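You operate a simulated robot arm through the tools that you are given. There is no shell and no other tool.

You are at the controls of a simulated robot arm. One attempt, no reset.

## Task
Reset the counter and wind webbing to the length on the card.
Fine: go by the card at the winder; brake off to wind, brake on again at the end. Where these are worked on the way, their far stop is far enough and under half their travel is too little: reel brake.
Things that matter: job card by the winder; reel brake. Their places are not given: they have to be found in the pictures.

The check looks at the end state, three seconds after you hand in, the way a careful person would. Anything else that was tipped, shoved, dropped, spilled or broken makes it a failure.

## Robot
A 7-joint arm with a two-finger parallel gripper, fixed in place. Base frame: the origin is at the foot of the arm, x ahead of it, y to its left, z up. Readings come in mm, rad, newtons and seconds.
Its first joint turns from -2.897 to 2.897 rad. Payload 4.4 kg.
The TCP is the grasp point between the finger pads, 23 mm short of the fingertips. In the tool frame z runs along the fingers and y along their closing line. The gripper opens to 94 mm. The fingers are 38 mm wide and 10 mm thick; the gripper's body (54 by 96 mm) begins 39 mm behind the TCP.
Orientation is told as [roll, pitch, yaw] about the base's x, y, z axes, in that order, counted from this pose: with the fingers straight down and closing along the base's y, the tool's x points along the base's -x, its y along +y and its z along -z.

## Interface
- The arm moves only by the tool servo_tool. Its arguments are lists of equal length, an entry for each row: "offset": the shift along the base's x, y, z in units of 20 mm (1.0 is 20 mm), a list of three; "dr": the turn, a rotation vector about the base's x, y, z in units of 5 degrees (1.0 is 5 degrees), a list of three; "fingers": the finger opening in cm, from 0 to 9.4. In form: {"offset": [[dx, dy, dz], ...], "dr": [[ax, ay, az], ...], "fingers": [fingers, ...]}. A call has 1 to 20 rows; each row shifts and turns the commanded pose from where the row before left it. A call with a number of a shift or a turn outside -1 to 1 is refused whole. Rows are played at 5 a second. More than 50 mm and 0.15 rad between two rows, or a gripper value outside its range, and nothing of the call is played. A pose out of reach is approached as far as the arm can. The call stops where the force on the tool passes 60 N (or 10 N more than at its start, if that is more) or the arm is blocked; 0.2 s more then pass. Each finger travels about 72 mm/s and halts on what it meets, pressing with about 25 N; the grip force reading is that of the motor and also rises with nothing between the fingers. The clock runs only during rows and for 0.2 s after the last one: add rows that do not move to give the fingers time. It gives the time, the measured TCP pose, the force on the tool (base axes), the opening and the grip force at its end, in the units of the frame above (readings bear some noise), with the torque about the TCP (base axes, N m) and any sound that the robot's microphone picked up.
- Cameras (640 x 400 px; columns grow to the right, rows downward): "scene" is fixed at [51.3, 502.2, 1354.8]; the picture's right is [-0.22, -0.98, 0.00], its down [-0.43, 0.10, -0.90] and it looks along [0.88, -0.20, -0.44] (base axes); focal length 362 px, centre (320, 200). "wrist" rides on the gripper at [86, 16, -74] in the tool frame; the picture's right is [-0.18, 0.98, 0.00], its down [-0.58, -0.11, -0.81] and it looks along [-0.79, -0.15, 0.59] (tool axes); focal length 243 px, centre (320, 200).
- get_image(camera): a new picture of that camera. No time passes.
- point_at(camera, pixels): for up to 12 pixels [column, row] of the newest picture of that camera ("zoom" is the newest enlarged one), the place [x, y, z] in the base frame of the surface seen there, good to about 2 mm. No time passes.
- zoom(camera, box): a new picture of the part [left, top, right, bottom] of that camera's present view, enlarged. No time passes.
- finish_job(): hands the job in; it is judged then, once.

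Leave the gripper open and the arm clear of the work at the hand-in unless told otherwise.

The tools are called after ">>>" as a command line: name --argument value ..., lists and objects as JSON in quotes. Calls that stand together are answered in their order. servo_tool: Moves the arm, as the interface text tells. Its arguments: {"type":"object","properties":{"offset":{"type":"array"},"dr":{"type":"array"},"fingers":{"type":"array"}},"required":["offset","dr","fingers"]} The other tools are called the same way: get_image (camera) takes a picture; point_at (camera, pixels) gives the place of the surface under pixels of a picture; zoom (camera, box) takes an enlarged picture of a part of a camera's view; finish_job () hands the job in.

At the start:

```text
time_s: 0.0
tool_pos: [689.6, 346.4, 1081.9]
orientation: [0.0, 0.0, 0.001]
wrist_force: [-0.3, 0.5, 0.4]
moment: [-0.01, -0.03, 0.02]
width: 93.8
grasp_force: 0.0
```

scene: 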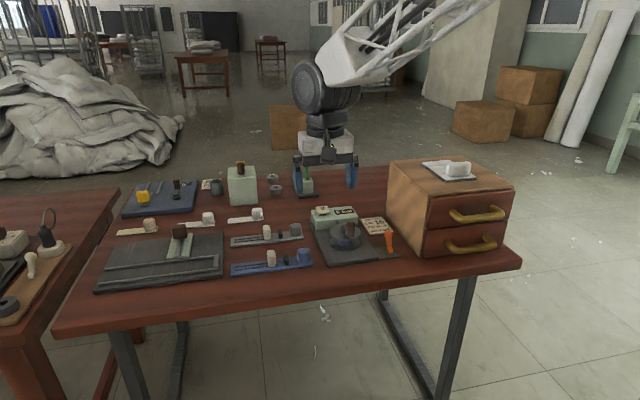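
wrist: 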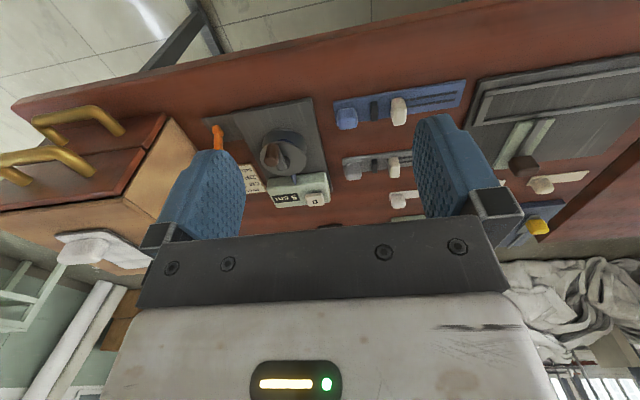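

I see a bench with several fixtures; the winder (drum with a counter, an orange lever, and a card) is near scene pixel (350,235). I'll zoom in on it to read the details.

>>> zoom --camera "scene" --box '[290, 190, 420, 275]'

>>> zoom --camera "wrist" --box '[190, 90, 350, 220]'

>>> zoom --camera "scene" --box '[90, 160, 320, 300]'

```text
4.71 times, centred on (355, 232) of scene
```

zoom: 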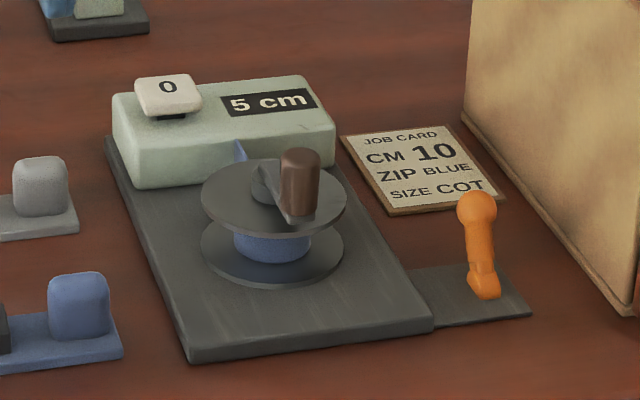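

```text
3.08 times, centred on (270, 155) of wrist
```

zoom: 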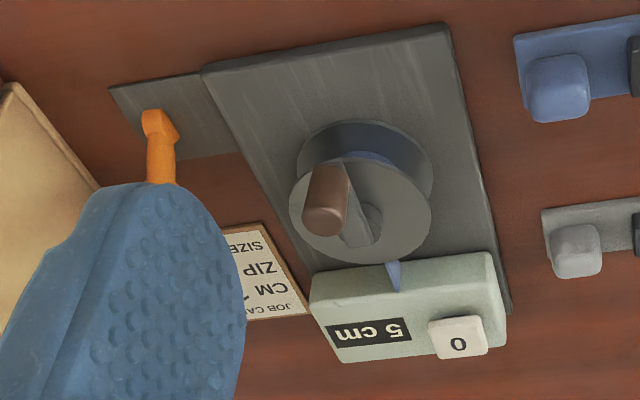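

```text
2.78 times, centred on (205, 230) of scene
```

zoom: 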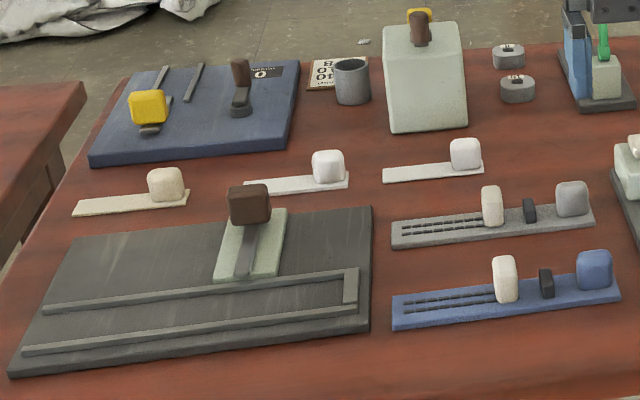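

The card beside the winder reads "CM 10, ZIP BLUE, SIZE COT"; the counter shows 5 cm, with a "0" reset button at its left. The orange lever is the brake. I'll enlarge further for detail and measure locations.

>>> zoom --camera "scene" --box '[360, 205, 410, 265]'

>>> zoom --camera "scene" --box '[305, 195, 375, 270]'

>>> get_image --camera "scene"

>>> point_at --camera "scene" --pixels '[[323, 209], [345, 211], [353, 226], [354, 233], [335, 233], [388, 234], [389, 248], [383, 251], [394, 256], [330, 255], [370, 255], [375, 226]]'

```text
6.67 times, centred on (385, 235) of scene
```

zoom: 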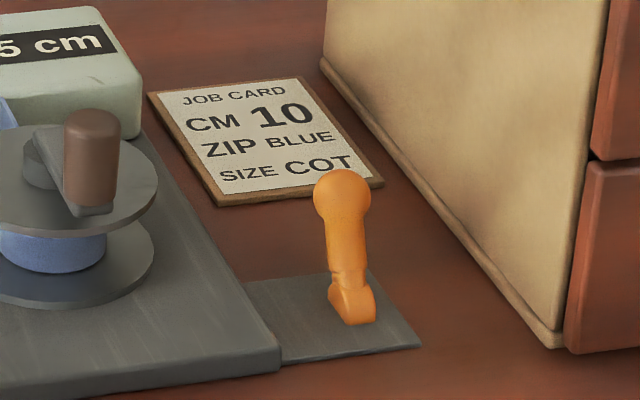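

```text
5.33 times, centred on (340, 232) of scene
```

zoom: 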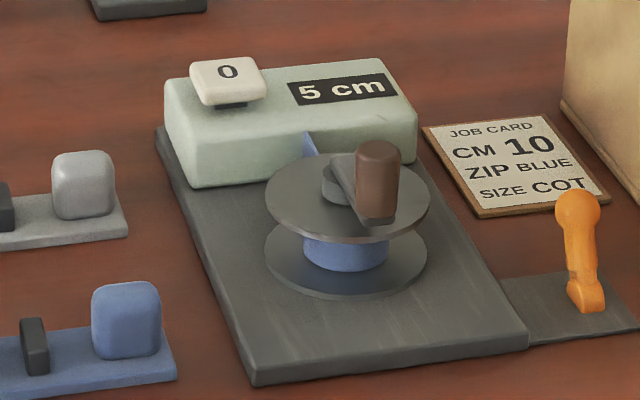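

```text
taken
```

scene: 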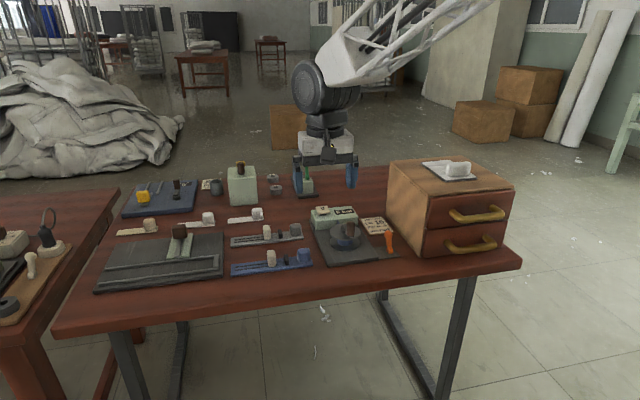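

```text
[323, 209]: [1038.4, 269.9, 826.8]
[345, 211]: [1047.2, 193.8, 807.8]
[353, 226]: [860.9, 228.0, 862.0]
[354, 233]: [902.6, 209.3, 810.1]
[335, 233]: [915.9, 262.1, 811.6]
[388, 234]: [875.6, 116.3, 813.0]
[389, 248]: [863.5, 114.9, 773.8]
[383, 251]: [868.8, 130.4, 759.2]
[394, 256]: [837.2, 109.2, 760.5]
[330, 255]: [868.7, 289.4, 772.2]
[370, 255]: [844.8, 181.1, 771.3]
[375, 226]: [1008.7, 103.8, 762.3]
```

Now I'll measure accurate points on the zoomed image of the winder (button, crank handle, hub, disc rim, brake).

>>> zoom --camera "scene" --box '[305, 195, 375, 270]'

>>> point_at --camera "zoom" --pixels '[[228, 72], [200, 70], [258, 66], [208, 98], [265, 92], [378, 150], [335, 170], [270, 200], [425, 205], [348, 238], [310, 145], [345, 272]]'

>>> point_at --camera "zoom" --pixels '[[578, 200], [560, 212], [597, 212], [578, 230], [580, 262], [575, 285], [590, 300], [545, 310], [610, 290], [520, 130], [380, 210], [362, 200]]'

```text
5.33 times, centred on (340, 232) of scene
```

zoom: 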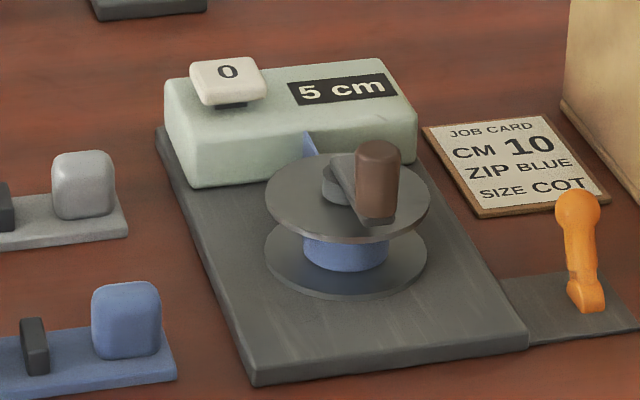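

```text
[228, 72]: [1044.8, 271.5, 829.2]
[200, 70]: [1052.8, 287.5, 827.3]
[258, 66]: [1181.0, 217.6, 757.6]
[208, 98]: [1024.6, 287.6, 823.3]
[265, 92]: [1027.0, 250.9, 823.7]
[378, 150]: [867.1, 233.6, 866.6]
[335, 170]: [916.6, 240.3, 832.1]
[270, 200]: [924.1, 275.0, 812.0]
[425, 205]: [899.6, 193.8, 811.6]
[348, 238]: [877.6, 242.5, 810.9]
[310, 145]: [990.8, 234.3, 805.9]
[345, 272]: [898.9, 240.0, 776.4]
```

```text
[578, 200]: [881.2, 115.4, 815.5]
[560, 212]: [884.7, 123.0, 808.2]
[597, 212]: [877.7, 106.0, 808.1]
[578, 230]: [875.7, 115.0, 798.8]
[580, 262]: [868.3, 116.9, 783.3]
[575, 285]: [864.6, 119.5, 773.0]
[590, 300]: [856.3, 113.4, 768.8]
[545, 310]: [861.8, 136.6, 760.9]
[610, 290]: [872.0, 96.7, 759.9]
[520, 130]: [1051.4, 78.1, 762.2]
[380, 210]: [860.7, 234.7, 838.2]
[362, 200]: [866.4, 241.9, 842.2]
```

Disc centre looks to be about (919, 235), handle at about (872, 233) with z 832–867. The brake lever's foot is near (860,116,768) and its knob near (884,115,808). Next I'll measure the cabinet near the brake and brake plate corners for clearance.

>>> zoom --camera "scene" --box '[360, 205, 430, 265]'

>>> point_at --camera "scene" --pixels '[[388, 170], [387, 205], [400, 240], [415, 250], [422, 254], [424, 205], [440, 165], [300, 195], [258, 265], [303, 253], [295, 230], [267, 255]]'

```text
6.67 times, centred on (395, 235) of scene
```

zoom: 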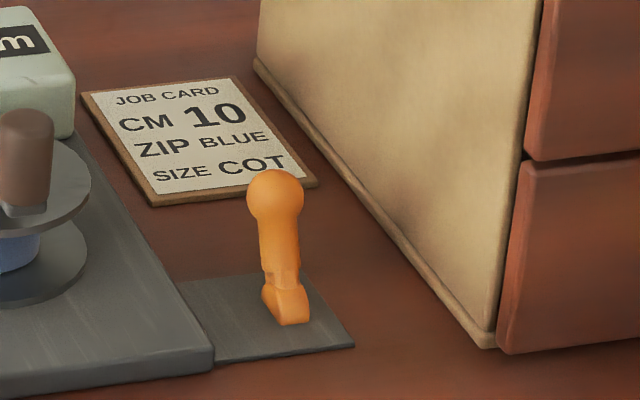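

```text
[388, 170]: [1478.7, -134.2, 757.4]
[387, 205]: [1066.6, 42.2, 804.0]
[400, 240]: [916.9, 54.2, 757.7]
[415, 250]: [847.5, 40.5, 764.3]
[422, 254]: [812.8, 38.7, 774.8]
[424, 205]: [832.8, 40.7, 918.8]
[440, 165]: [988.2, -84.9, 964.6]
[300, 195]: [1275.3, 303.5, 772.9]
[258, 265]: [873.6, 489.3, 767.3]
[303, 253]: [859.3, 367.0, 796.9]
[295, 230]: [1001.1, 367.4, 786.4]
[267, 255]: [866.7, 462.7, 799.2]
```

Let me measure the brake plate corners and lever on this zoom to work out the swing axis.

>>> point_at --camera "zoom" --pixels '[[218, 355], [350, 343], [308, 275], [185, 285], [275, 180], [275, 215], [280, 250], [283, 280], [270, 300], [303, 300], [290, 320], [200, 365]]'

>>> servo_tool --offset '[[0, -1, 0], [0, -1, 0], [0, -1, 0], [0, -1, 0], [0, -1, -1], [0, 0, -1]]' --dr '[[0, 0, 0], [0, 0, 0], [0, 0, 0], [0, 0, 0], [0, 0, 0], [0, 0, 0]]' --fingers '[9.4, 9.4, 9.4, 9.4, 9.4, 9.4]'

```text
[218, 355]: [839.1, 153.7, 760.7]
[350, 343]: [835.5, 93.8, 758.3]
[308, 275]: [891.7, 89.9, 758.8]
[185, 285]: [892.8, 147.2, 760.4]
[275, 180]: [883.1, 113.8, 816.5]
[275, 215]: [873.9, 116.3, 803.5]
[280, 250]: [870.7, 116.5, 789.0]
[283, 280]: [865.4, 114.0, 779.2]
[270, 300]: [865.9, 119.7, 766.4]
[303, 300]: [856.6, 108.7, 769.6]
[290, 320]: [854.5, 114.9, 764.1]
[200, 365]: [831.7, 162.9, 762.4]
```

```text
time_s: 1.4
tool_pos: [689.3, 245.9, 1043.6]
orientation: [0.001, 0.0, -0.001]
wrist_force: [-0.1, -0.2, -0.1]
moment: [-0.01, 0.0, 0.01]
width: 94.1
grasp_force: 0.0
```

The brake plate spans x 836–892 with the lever pivoting around x≈864, leaning about +25–30° toward +x; it should swing toward −x. Now I'll look with the wrist camera.

>>> get_image --camera "wrist"

>>> zoom --camera "wrist" --box '[200, 30, 440, 180]'

```text
taken
```

wrist: 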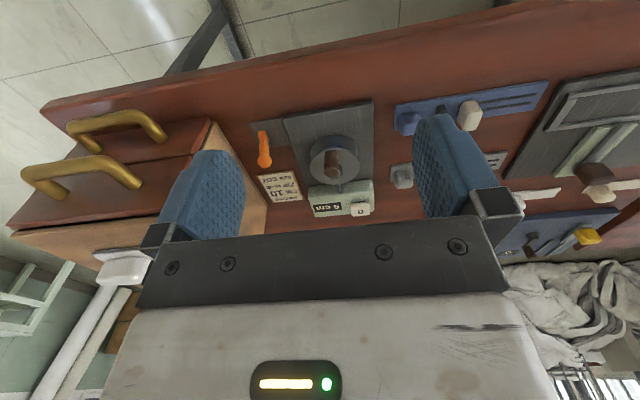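

```text
2.67 times, centred on (320, 105) of wrist
```

zoom: 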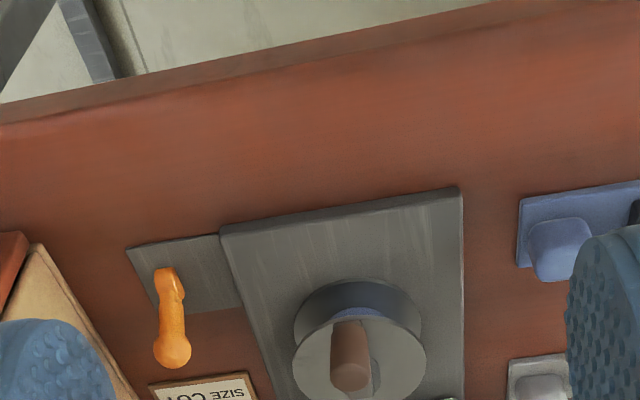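

From above, the brake lever lies leaning away (+x). I'll move closer to look at the winder in detail: forward to x≈850 at z≈1000.

>>> servo_tool --offset '[[1, 0, 0], [1, 0, 0], [1, 0, -1], [1, 0, -1], [1, 0, 0], [1, 0, 0], [1, 0, 0], [1, 0, 0]]' --dr '[[0, 0, 0], [0, 0, 0], [0, 0, 0], [0, 0, 0], [0, 0, 0], [0, 0, 0], [0, 0, 0], [0, 0, 0]]' --fingers '[9.4, 9.4, 9.4, 9.4, 9.4, 9.4, 9.4, 9.4]'

>>> get_image --camera "wrist"

>>> get_image --camera "scene"

```text
time_s: 3.2
tool_pos: [850.2, 245.5, 1001.6]
orientation: [0.0, -0.002, 0.0]
wrist_force: [-0.5, 0.8, 0.0]
moment: [0.02, -0.01, 0.01]
width: 93.9
grasp_force: 0.1
```

```text
taken
```

wrist: 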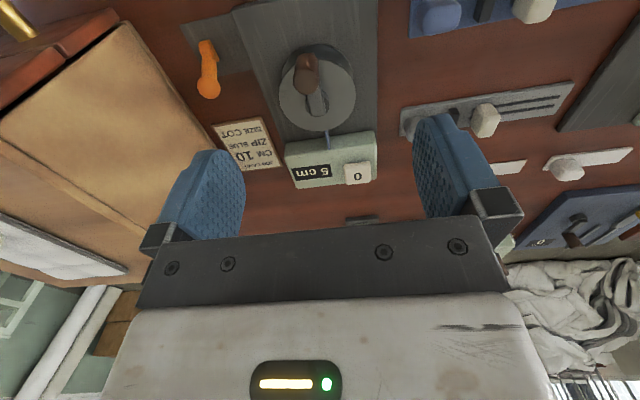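

```text
taken
```

scene: 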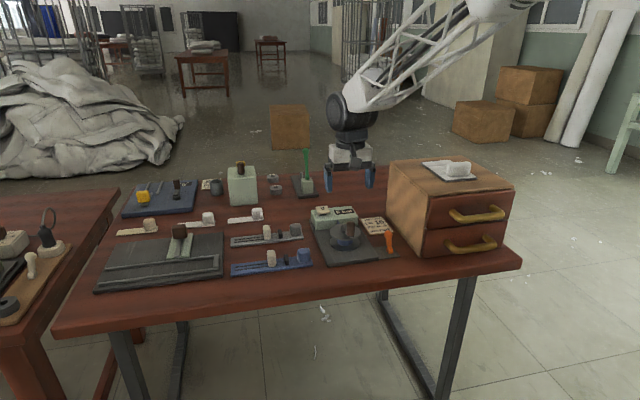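

>>> zoom --camera "wrist" --box '[180, 20, 400, 200]'

>>> point_at --camera "wrist" --pixels '[[357, 173], [357, 165], [357, 182], [345, 173], [370, 173], [307, 60], [305, 78], [312, 108], [280, 92], [355, 95], [318, 130], [327, 143]]'

```text
2.22 times, centred on (290, 110) of wrist
```

zoom: 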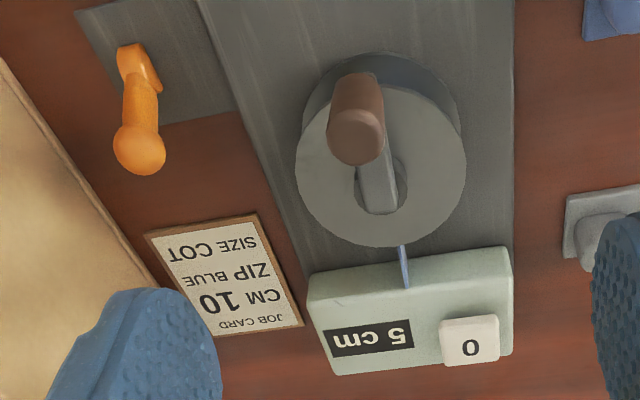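

```text
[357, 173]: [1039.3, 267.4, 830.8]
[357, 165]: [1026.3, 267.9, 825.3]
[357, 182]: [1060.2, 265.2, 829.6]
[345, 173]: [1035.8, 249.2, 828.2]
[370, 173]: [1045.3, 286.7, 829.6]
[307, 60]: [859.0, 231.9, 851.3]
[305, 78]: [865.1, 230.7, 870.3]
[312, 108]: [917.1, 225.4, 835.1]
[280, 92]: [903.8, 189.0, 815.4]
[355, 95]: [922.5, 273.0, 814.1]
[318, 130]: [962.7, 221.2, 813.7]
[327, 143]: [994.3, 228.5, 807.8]
```

The close view clearly shows the winder. I'll measure the handle top more finely, plus the lever knob.

>>> point_at --camera "wrist" --pixels '[[307, 82], [298, 82], [316, 82], [307, 74], [307, 89], [315, 60], [296, 66], [209, 87], [200, 85], [217, 87], [205, 48], [209, 93]]'

>>> zoom --camera "wrist" --box '[180, 20, 260, 110]'

>>> zoom --camera "wrist" --box '[270, 40, 380, 190]'

```text
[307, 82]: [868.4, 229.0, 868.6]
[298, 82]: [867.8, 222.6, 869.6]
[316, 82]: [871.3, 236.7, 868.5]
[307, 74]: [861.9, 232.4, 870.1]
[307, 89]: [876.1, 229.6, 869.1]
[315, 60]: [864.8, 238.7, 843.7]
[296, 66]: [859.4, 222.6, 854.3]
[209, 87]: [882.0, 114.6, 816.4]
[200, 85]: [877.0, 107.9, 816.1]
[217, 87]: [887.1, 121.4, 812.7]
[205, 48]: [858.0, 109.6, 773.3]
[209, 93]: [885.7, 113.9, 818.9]
```

```text
4.44 times, centred on (220, 65) of wrist
```

zoom: 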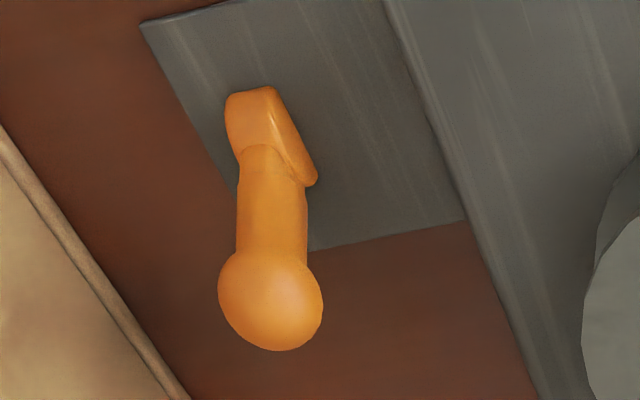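

```text
2.67 times, centred on (325, 115) of wrist
```

zoom: 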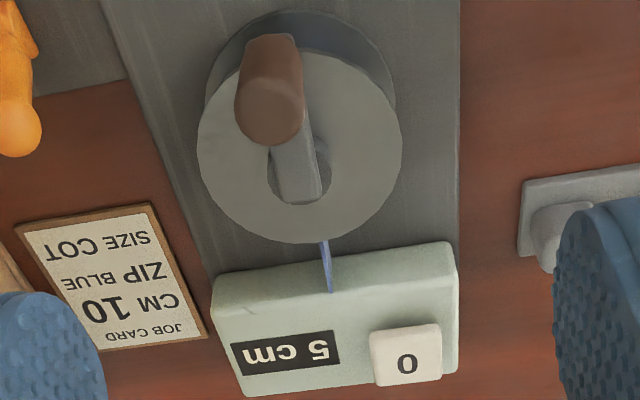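

Handle top is at about (869, 230, 869), spool centre about (920, 231.5), so crank radius is ~51 mm. The reset button centre is about (1040, 268), top z≈829. It is beyond the straight-down reach, so I'll close the fingers, tilt the tool outward ~20° about −y, and move above the button at z≈901.

>>> servo_tool --offset '[[0.93, 0.11, -0.2], [0.93, 0.11, -0.4], [0.93, 0.11, -0.5], [0.93, 0.11, -0.5], [0.93, 0.11, -0.5], [0.93, 0.11, -0.5], [0.93, 0.11, -0.5], [0.93, 0.11, -0.5], [0.93, 0.11, -0.5], [0.93, 0.11, -0.5], [0, 0, 0]]' --dr '[[0, -0.4, 0], [0, -0.4, 0], [0, -0.4, 0], [0, -0.4, 0], [0, -0.4, 0], [0, -0.4, 0], [0, -0.4, 0], [0, -0.4, 0], [0, -0.4, 0], [0, -0.4, 0], [0, 0, 0]]' --fingers '[0, 0, 0, 0, 0, 0, 0, 0, 0, 0, 0]'

>>> get_image --camera "wrist"

>>> zoom --camera "scene" --box '[290, 130, 420, 275]'

```text
time_s: 5.6
tool_pos: [1034.7, 268.5, 909.7]
orientation: [0.002, -0.349, 0.0]
wrist_force: [-0.1, 0.0, 0.0]
moment: [0.01, 0.0, -0.02]
width: 0.0
grasp_force: 25.5
```

```text
taken
```

wrist: 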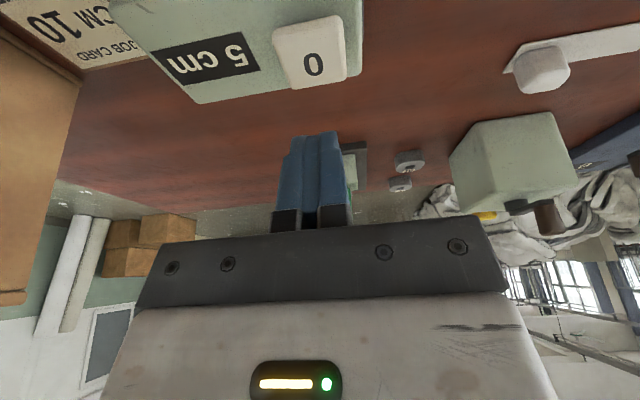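

```text
2.76 times, centred on (355, 202) of scene
```

zoom: 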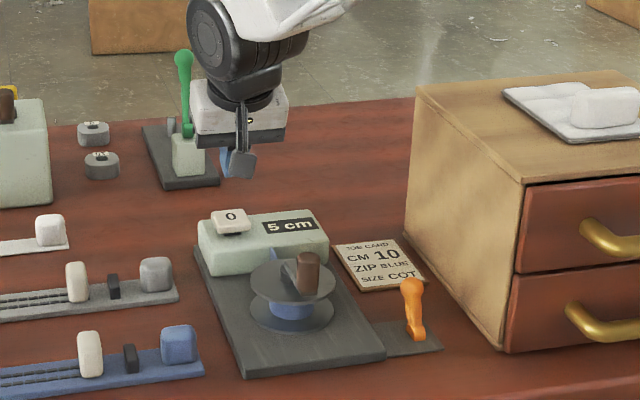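

The tool is at (1035, 268.5, 910), tilted 20°, reachable. I'll shift 11 mm forward and go down to just above the button (z≈862).

>>> servo_tool --offset '[[0.55, 0, 0], [0, 0, -0.8], [0, 0, -0.8], [0, 0, -0.8]]' --dr '[[0, 0, 0], [0, 0, 0], [0, 0, 0], [0, 0, 0]]' --fingers '[0, 0, 0, 0]'

>>> zoom --camera "scene" --box '[290, 170, 400, 260]'

>>> get_image --camera "wrist"

```text
time_s: 6.6
tool_pos: [1046.8, 268.4, 863.1]
orientation: [0.002, -0.352, 0.0]
wrist_force: [0.0, -0.1, -0.3]
moment: [0.04, 0.0, -0.01]
width: 0.0
grasp_force: 25.0
```

```text
4.44 times, centred on (345, 215) of scene
```

zoom: 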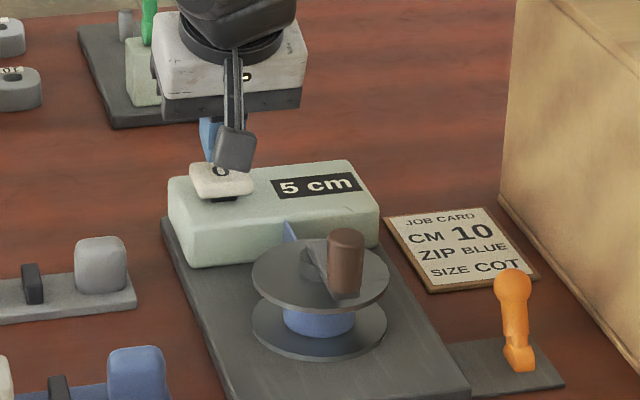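

```text
taken
```

wrist: 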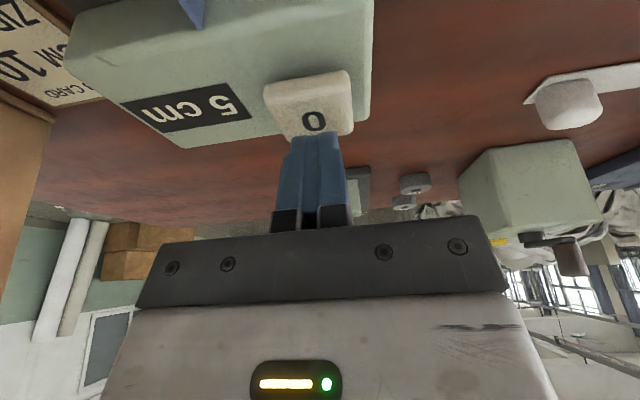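

The fingertips hover just above the "0" button. I'll press down in small 2 mm steps.

>>> servo_tool --offset '[[0, 0, -0.1], [0, 0, -0.1], [0, 0, -0.1], [0, 0, -0.1], [0, 0, -0.1]]' --dr '[[0, 0, 0], [0, 0, 0], [0, 0, 0], [0, 0, 0], [0, 0, 0]]' --fingers '[0, 0, 0, 0, 0]'

>>> zoom --camera "wrist" --box '[60, 20, 380, 200]'

```text
time_s: 7.8
tool_pos: [1046.3, 268.6, 852.8]
orientation: [-0.001, -0.35, 0.0]
wrist_force: [1.7, -1.2, 2.9]
moment: [0.0, 0.01, 0.0]
width: 0.2
grasp_force: 25.1
heard: click
```

```text
2.00 times, centred on (220, 110) of wrist
```

zoom: 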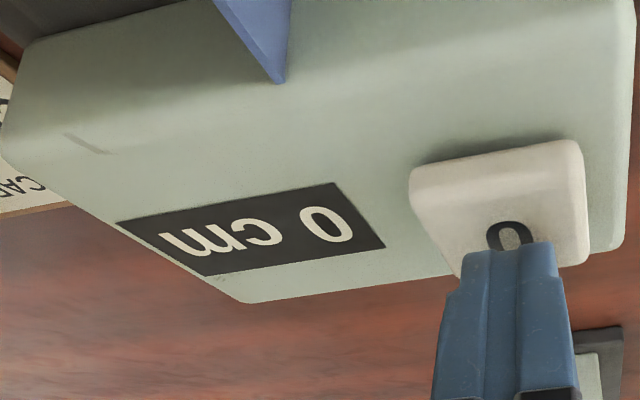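

A click was heard and the counter now reads "0 cm". I'll lift off, straighten the tool, and move beside the brake, above (918, 115).

>>> servo_tool --offset '[[0, 0, 1], [0, 0, 1], [0, 0, 1], [0, 0, 1], [0, 0, 1], [-0.8, -0.96, 0], [-0.8, -0.96, 0], [-0.8, -0.96, 0], [-0.8, -0.96, 0], [-0.8, -0.96, 0], [-0.8, -0.96, 0], [-0.8, -0.96, 0], [-0.8, -0.96, 0], [0, 0, -1], [0, 0, -1], [0, 0, -1]]' --dr '[[0, 0, 0], [0, 0, 0], [0, 0, 0], [0, 0, 0], [0, 0, 0], [0, 0.5, 0], [0, 0.5, 0], [0, 0.5, 0], [0, 0.5, 0], [0, 0.5, 0], [0, 0.5, 0], [0, 0.5, 0], [0, 0.5, 0], [0, 0, 0], [0, 0, 0], [0, 0, 0]]' --fingers '[0, 0, 0, 0, 0, 0, 0, 0, 0, 0, 0, 0, 0, 0, 0, 0]'

>>> zoom --camera "scene" --box '[290, 150, 430, 275]'

>>> get_image --camera "wrist"

```text
time_s: 11.2
tool_pos: [916.7, 113.8, 893.1]
orientation: [-0.001, -0.003, -0.001]
wrist_force: [0.0, -0.2, 0.5]
moment: [0.02, -0.02, -0.02]
width: 0.0
grasp_force: 24.8
```

```text
3.20 times, centred on (360, 212) of scene
```

zoom: 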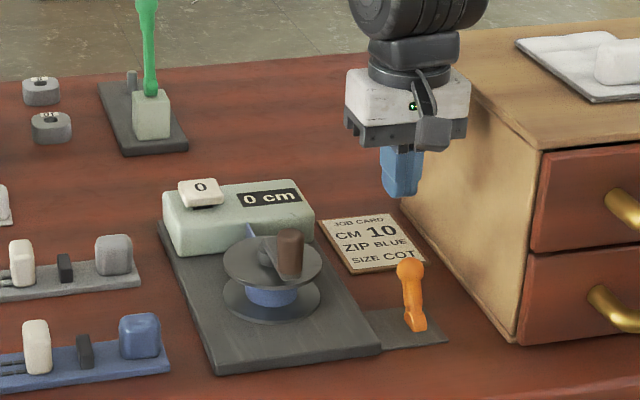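

```text
taken
```

wrist: 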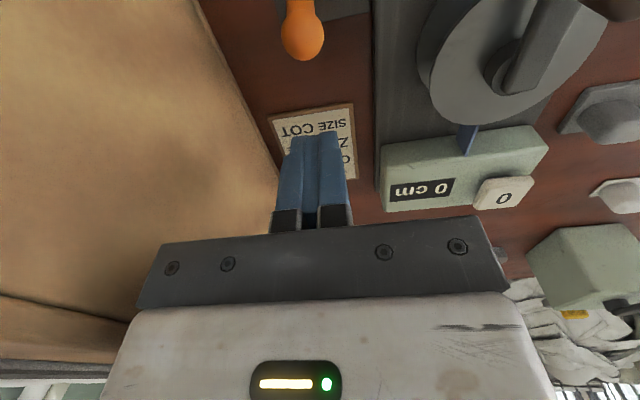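

The counter reads 0 cm. The closed fingers are on the far (+x) side of the brake knob. I'll shift 4 mm more to +x and go down to z≈815.

>>> servo_tool --offset '[[0.2, 0.04, 0], [0, 0, -1], [0, 0, -1], [0, 0, -1], [0, 0, -0.9]]' --dr '[[0, 0, 0], [0, 0, 0], [0, 0, 0], [0, 0, 0], [0, 0, 0]]' --fingers '[0, 0, 0, 0, 0]'

>>> zoom --camera "scene" --box '[340, 190, 430, 275]'

>>> get_image --camera "wrist"

```text
time_s: 12.4
tool_pos: [922.4, 114.7, 815.3]
orientation: [-0.002, -0.001, 0.002]
wrist_force: [-0.1, -1.5, 0.5]
moment: [-0.04, 0.0, 0.0]
width: 0.0
grasp_force: 25.1
```

```text
4.71 times, centred on (385, 232) of scene
```

zoom: 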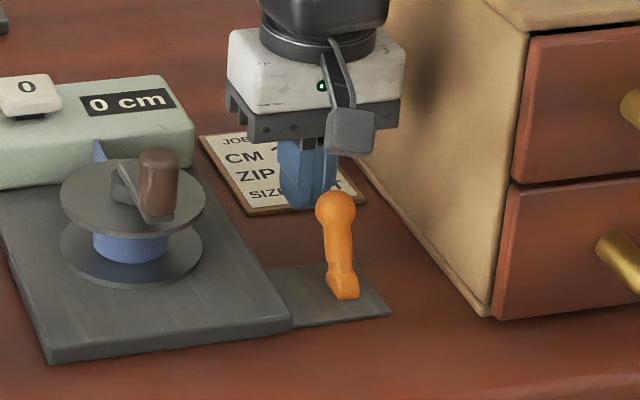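

```text
taken
```

wrist: 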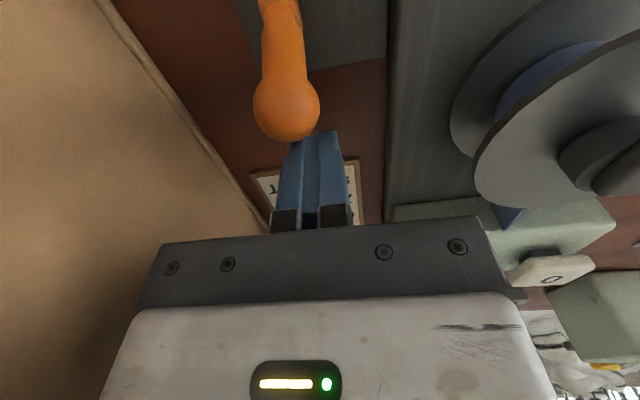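

I'll verify the knob's location relative to the fingers from this view before pulling.

>>> point_at --camera "wrist" --pixels '[[286, 110], [270, 105], [302, 105], [286, 130], [318, 150], [300, 150], [335, 150]]'

>>> zoom --camera "wrist" --box '[220, 0, 400, 220]'

```text
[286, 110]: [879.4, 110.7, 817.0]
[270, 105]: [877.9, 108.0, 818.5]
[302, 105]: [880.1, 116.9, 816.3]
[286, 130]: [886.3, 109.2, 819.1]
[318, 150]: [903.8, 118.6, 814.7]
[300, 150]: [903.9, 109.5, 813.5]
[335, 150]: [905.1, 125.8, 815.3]
```

```text
1.82 times, centred on (310, 110) of wrist
```

zoom: 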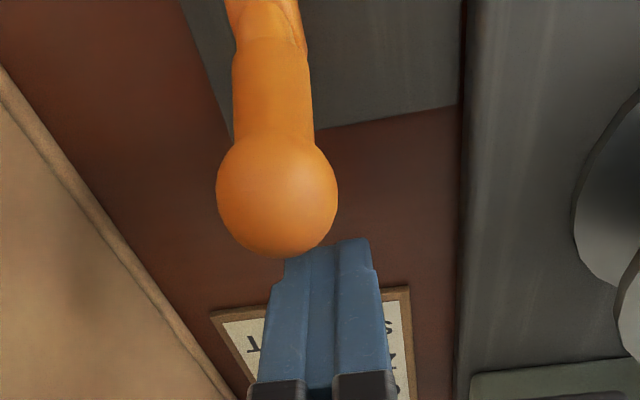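

Knob is at y≈113, fingers a few mm to its left. I'll nudge y by −3 mm and start pulling toward −x in 8 mm steps.

>>> servo_tool --offset '[[0, -0.15, 0], [-0.4, 0, 0], [-0.4, 0, 0], [-0.3, 0, 0], [-0.3, 0, 0], [-0.3, 0, 0]]' --dr '[[0, 0, 0], [0, 0, 0], [0, 0, 0], [0, 0, 0], [0, 0, 0], [0, 0, 0]]' --fingers '[0, 0, 0, 0, 0, 0]'

>>> zoom --camera "scene" --box '[340, 190, 430, 275]'

```text
time_s: 13.8
tool_pos: [887.4, 112.5, 814.0]
orientation: [0.0, -0.001, -0.003]
wrist_force: [0.1, -0.3, -0.5]
moment: [-0.01, 0.0, -0.01]
width: 0.0
grasp_force: 24.1
```

```text
4.71 times, centred on (385, 232) of scene
```

zoom: 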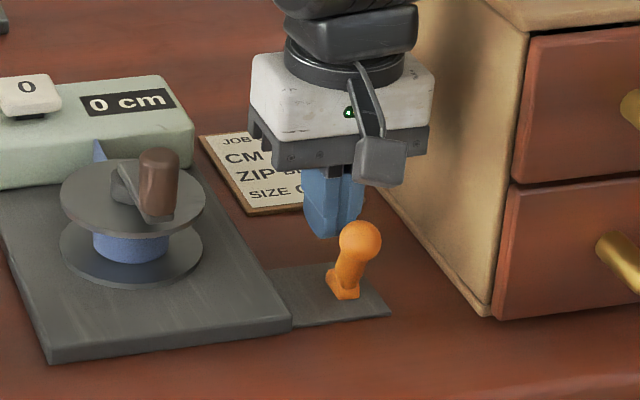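

The lever is swinging toward −x (force is low). I continue in 4 mm steps until it meets the stop.

>>> servo_tool --offset '[[-0.2, 0, 0], [-0.2, 0, 0], [-0.2, 0, 0], [-0.2, 0, 0]]' --dr '[[0, 0, 0], [0, 0, 0], [0, 0, 0], [0, 0, 0]]' --fingers '[0, 0, 0, 0]'

>>> zoom --camera "scene" --box '[340, 190, 430, 275]'

```text
time_s: 14.6
tool_pos: [881.3, 112.1, 820.3]
orientation: [0.002, -0.013, 0.001]
wrist_force: [3.5, -0.9, 5.5]
moment: [-0.09, -0.03, 0.04]
width: 0.0
grasp_force: 24.7
stopped in row 4: the force on the tool passed its limit at 67 N (the readings are from after the stop); the commanded pose is now the measured one
```

```text
4.71 times, centred on (385, 232) of scene
```

zoom: 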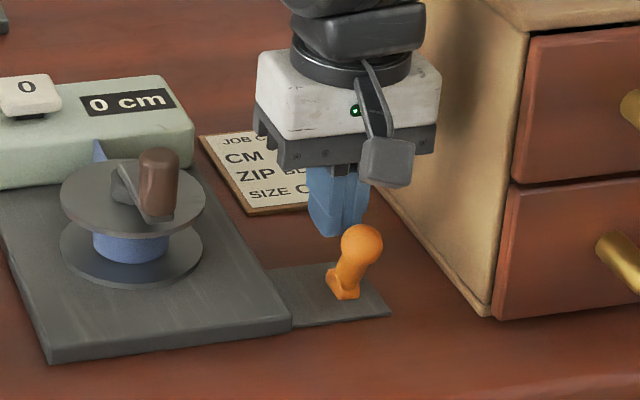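

It met a stop (67 N). Let me measure the lever's lean now.

>>> zoom --camera "scene" --box '[375, 220, 405, 265]'

>>> point_at --camera "scene" --pixels '[[390, 233], [390, 240], [387, 246], [386, 251], [394, 235]]'

>>> get_image --camera "wrist"

```text
8.89 times, centred on (390, 242) of scene
```

zoom: 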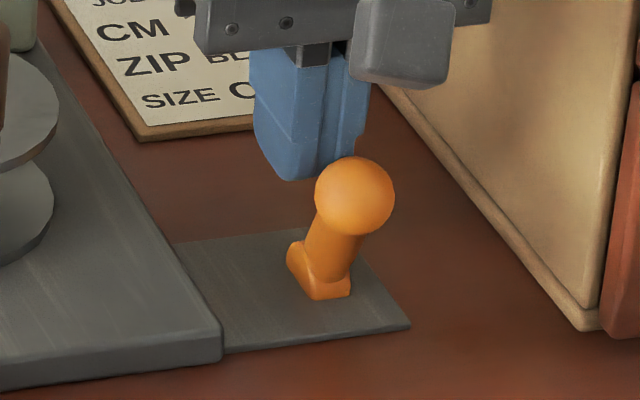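

```text
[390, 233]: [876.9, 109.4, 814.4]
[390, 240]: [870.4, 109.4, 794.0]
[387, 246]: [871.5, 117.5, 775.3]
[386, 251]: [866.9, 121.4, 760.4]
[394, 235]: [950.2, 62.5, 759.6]
```

```text
taken
```

wrist: 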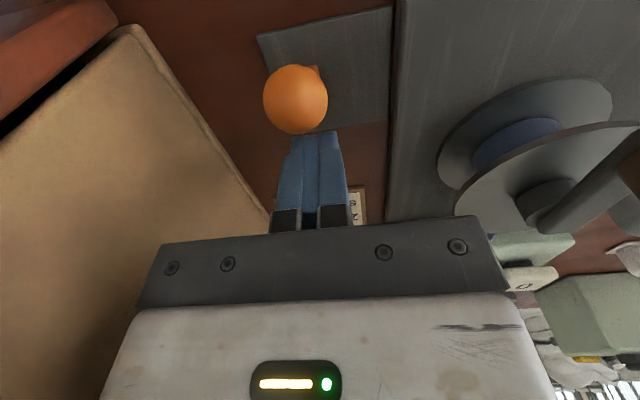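

I'll re-measure on the newest zoom.

>>> point_at --camera "zoom" --pixels '[[354, 195], [354, 180], [380, 195], [330, 195], [354, 225], [335, 250], [320, 280], [330, 292], [295, 265]]'

>>> point_at --camera "wrist" --pixels '[[296, 100], [275, 100], [318, 100], [296, 75], [296, 125], [318, 150]]'

```text
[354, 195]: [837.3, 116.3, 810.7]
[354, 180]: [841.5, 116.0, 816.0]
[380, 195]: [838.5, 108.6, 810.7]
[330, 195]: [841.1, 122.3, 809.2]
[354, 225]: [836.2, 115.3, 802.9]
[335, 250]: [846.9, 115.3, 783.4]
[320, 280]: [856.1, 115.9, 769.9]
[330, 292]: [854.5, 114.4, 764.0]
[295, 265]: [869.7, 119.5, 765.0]
```

```text
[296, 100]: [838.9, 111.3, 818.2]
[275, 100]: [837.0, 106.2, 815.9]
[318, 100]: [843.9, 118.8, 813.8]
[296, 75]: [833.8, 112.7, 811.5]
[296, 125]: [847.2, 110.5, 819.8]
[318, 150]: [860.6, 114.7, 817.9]
```

The knob has moved from x≈882 to x≈843, a full symmetric swing to the far stop: the brake is off. Now I'll back off, lift, open the fingers to 45 mm, tilt 15° outward and move above the crank handle.

>>> servo_tool --offset '[[0.4, 0, 0], [0, 0, 1], [0, 0, 1], [0, 0, 1], [0, 0, 1], [0, 0, 1], [0, 0, 1], [-0.25, 0.98, 0], [-0.25, 0.98, 0], [-0.25, 0.98, 0], [-0.25, 0.98, 0], [-0.25, 0.98, 0], [-0.25, 0.98, 0], [0, 0, -0.8], [0, 0, -0.8]]' --dr '[[0, 0, 0], [0, 0, 0], [0, 0, 0], [0, 0, 0], [0, 0, 0], [0, 0, 0], [0, 0, 0], [0, -0.5, 0], [0, -0.5, 0], [0, -0.5, 0], [0, -0.5, 0], [0, -0.5, 0], [0, -0.5, 0], [0, 0, 0], [0, 0, 0]]' --fingers '[0, 0, 0, 0, 0, 0, 0, 2, 4.5, 4.5, 4.5, 4.5, 4.5, 4.5, 4.5]'

>>> get_image --camera "wrist"

>>> zoom --camera "scene" --box '[290, 150, 430, 275]'

```text
time_s: 17.8
tool_pos: [858.7, 231.8, 907.8]
orientation: [0.001, -0.271, 0.0]
wrist_force: [0.1, 0.6, 0.0]
moment: [0.0, -0.01, 0.01]
width: 45.0
grasp_force: 0.0
```

```text
taken
```

wrist: 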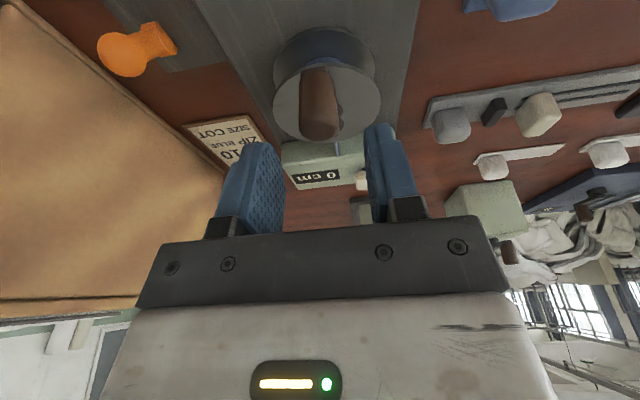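

```text
3.20 times, centred on (360, 212) of scene
```

zoom: 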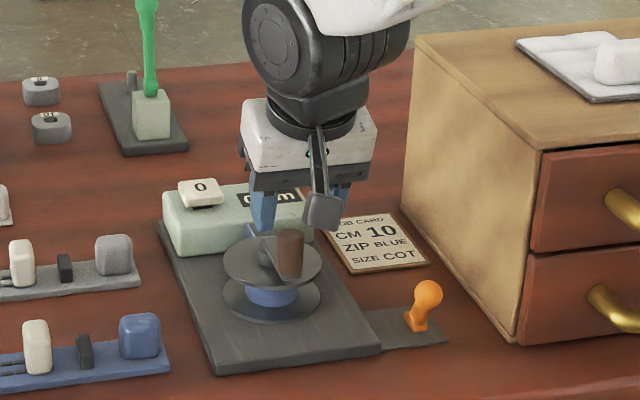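

The fingers straddle above the handle; the brake lever stays over. I'll verify the handle top position again in this view before descending.

>>> point_at --camera "wrist" --pixels '[[318, 130], [305, 128], [332, 128], [318, 137], [318, 120], [318, 90], [255, 165], [385, 150]]'

>>> zoom --camera "wrist" --box '[220, 20, 440, 220]'

```text
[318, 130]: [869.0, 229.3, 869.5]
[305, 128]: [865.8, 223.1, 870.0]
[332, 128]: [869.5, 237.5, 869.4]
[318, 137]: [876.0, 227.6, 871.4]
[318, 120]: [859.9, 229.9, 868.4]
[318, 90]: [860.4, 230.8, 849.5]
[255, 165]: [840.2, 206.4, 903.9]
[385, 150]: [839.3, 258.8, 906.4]
```

```text
2.00 times, centred on (330, 120) of wrist
```

zoom: 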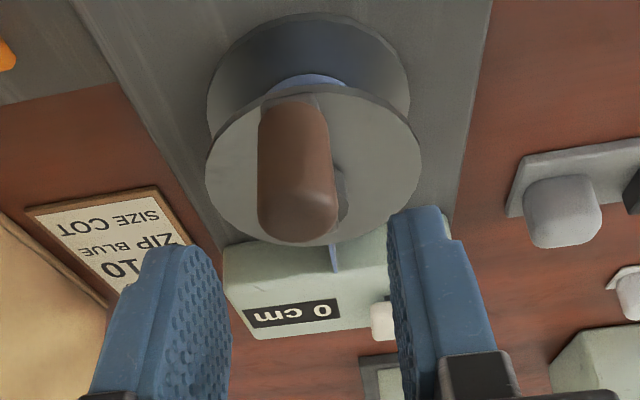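

Handle confirmed at (869, 230), top z≈870. Descending to TCP z≈867 with the fingers open around it.

>>> servo_tool --offset '[[0.3, -0.09, 0], [0, 0, -0.7], [0, 0, -0.7], [0, 0, -0.6]]' --dr '[[0, 0, 0], [0, 0, 0], [0, 0, 0], [0, 0, 0]]' --fingers '[4.5, 4.5, 4.5, 4.5]'

>>> get_image --camera "wrist"

>>> zoom --camera "scene" --box '[310, 180, 400, 265]'

```text
time_s: 18.8
tool_pos: [863.5, 228.6, 867.0]
orientation: [0.001, -0.274, 0.0]
wrist_force: [0.7, -0.5, 1.0]
moment: [0.01, -0.04, -0.04]
width: 44.8
grasp_force: 0.1
```

```text
taken
```

wrist: 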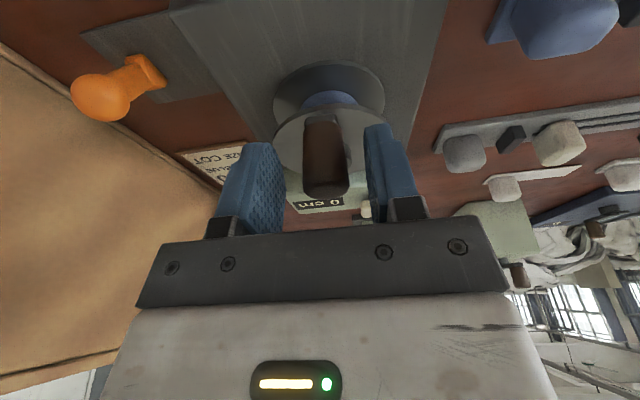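

```text
4.71 times, centred on (355, 222) of scene
```

zoom: 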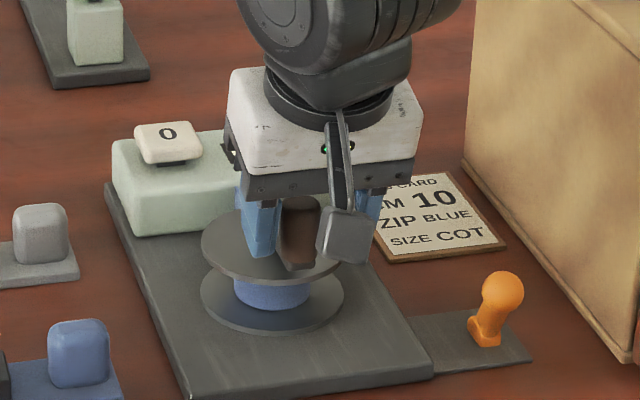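

Fingers are around the handle. Closing to grip it.

>>> servo_tool --offset '[[0, 0.05, 0], [0, 0, 0], [0, 0, 0]]' --dr '[[0, 0, 0], [0, 0, 0], [0, 0, 0]]' --fingers '[3, 1.5, 1.0]'

>>> get_image --camera "wrist"

```text
time_s: 19.6
tool_pos: [863.4, 228.7, 866.7]
orientation: [0.0, -0.273, 0.002]
wrist_force: [-2.5, 1.0, 0.0]
moment: [-0.05, -0.2, 0.05]
width: 23.2
grasp_force: 45.0
```

```text
taken
```

wrist: 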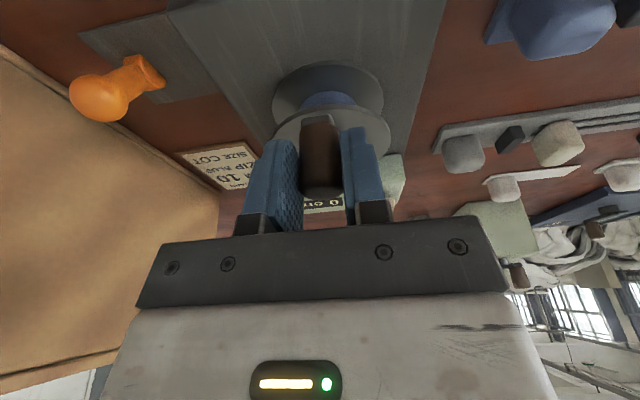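

Handle is gripped (opening 23 mm). I'll test a small clockwise (from above) arc of 30° about centre (920, 231.5) and then read the counter.

>>> servo_tool --offset '[[0.026, 0.444, 0], [0.102, 0.433, 0], [0.176, 0.408, 0], [0, 0, 0]]' --dr '[[0, 0, 0], [0, 0, 0], [0, 0, 0], [0, 0, 0]]' --fingers '[1.0, 1.0, 1.0, 1.0]'

>>> get_image --camera "wrist"

>>> zoom --camera "scene" --box '[310, 180, 400, 265]'

```text
time_s: 20.6
tool_pos: [871.4, 255.1, 867.1]
orientation: [0.001, -0.272, 0.0]
wrist_force: [-2.4, -13.9, -1.2]
moment: [-0.04, 0.36, -0.7]
width: 23.5
grasp_force: 45.3
```

```text
taken
```

wrist: 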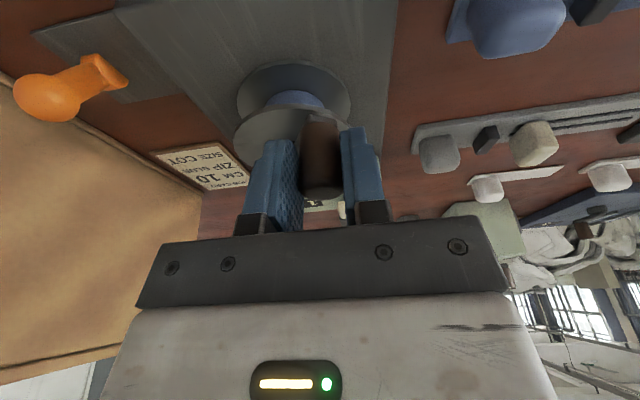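

```text
4.71 times, centred on (355, 222) of scene
```

zoom: 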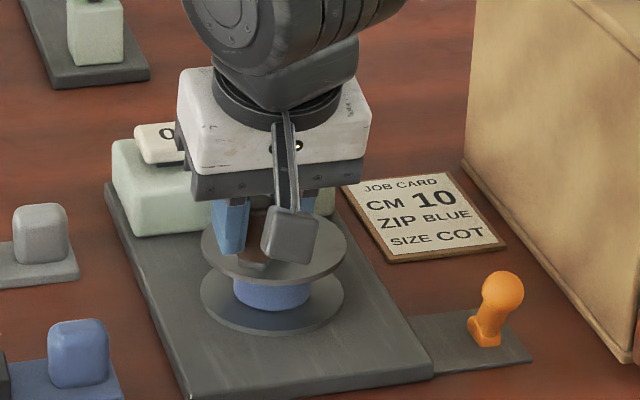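

The crank moves with about 14 N. The counter window is hidden behind the fingers, so I'll continue the arc 30° more and look.

>>> servo_tool --offset '[[0.244, 0.372, 0], [0.305, 0.324, 0], [0.356, 0.266, 0], [0, 0, 0]]' --dr '[[0, 0, 0], [0, 0, 0], [0, 0, 0], [0, 0, 0]]' --fingers '[1.0, 1.0, 1.0, 1.0]'

>>> get_image --camera "wrist"

>>> zoom --camera "wrist" --box '[180, 100, 400, 240]'

>>> zoom --camera "scene" --box '[310, 180, 400, 265]'

```text
time_s: 21.6
tool_pos: [887.2, 273.9, 865.3]
orientation: [0.003, -0.271, 0.0]
wrist_force: [-2.3, -8.8, -1.9]
moment: [0.04, -0.26, -0.38]
width: 23.4
grasp_force: 44.9
```

```text
taken
```

wrist: 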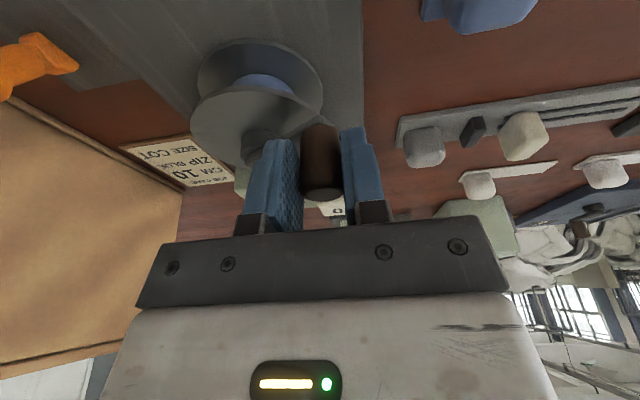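

```text
2.86 times, centred on (290, 170) of wrist
```

zoom: 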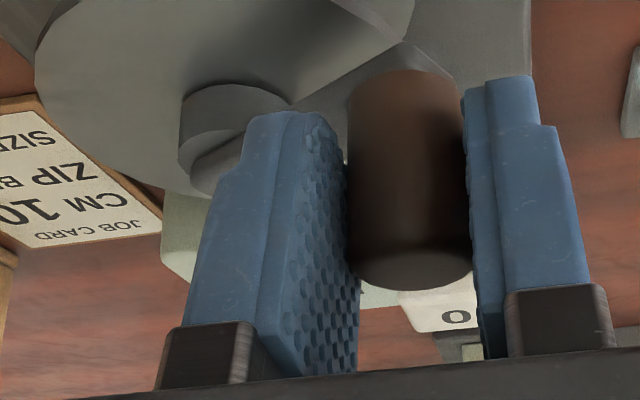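

```text
4.71 times, centred on (355, 222) of scene
```

zoom: 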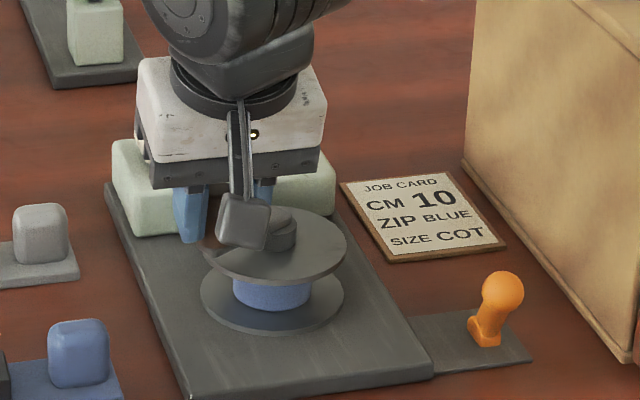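

Handle follows. Window still occluded by the left finger; continuing another 30° to bring it into view.

>>> servo_tool --offset '[[0.397, 0.2, 0], [0.426, 0.128, 0], [0.441, 0.052, 0], [0, 0, 0]]' --dr '[[0, 0, 0], [0, 0, 0], [0, 0, 0], [0, 0, 0]]' --fingers '[1.0, 1.0, 1.0, 1.0]'

>>> zoom --camera "wrist" --box '[140, 60, 400, 240]'

>>> zoom --camera "scene" --box '[310, 180, 400, 265]'

```text
time_s: 22.6
tool_pos: [913.5, 281.7, 865.4]
orientation: [0.003, -0.272, -0.001]
wrist_force: [-3.6, -37.4, 0.7]
moment: [-0.14, 0.51, -0.47]
width: 26.6
grasp_force: 19.1
```

```text
2.22 times, centred on (270, 150) of wrist
```

zoom: 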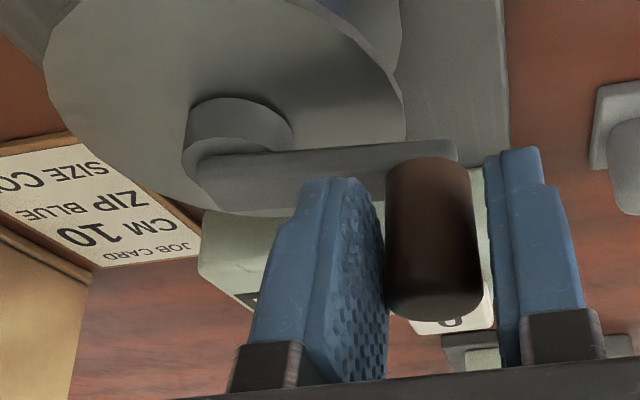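

```text
4.71 times, centred on (355, 222) of scene
```

zoom: 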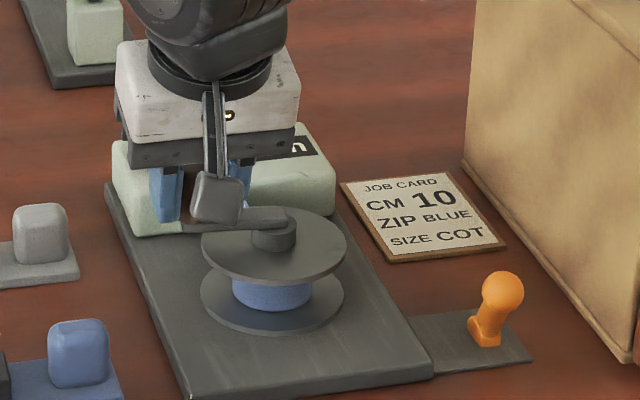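

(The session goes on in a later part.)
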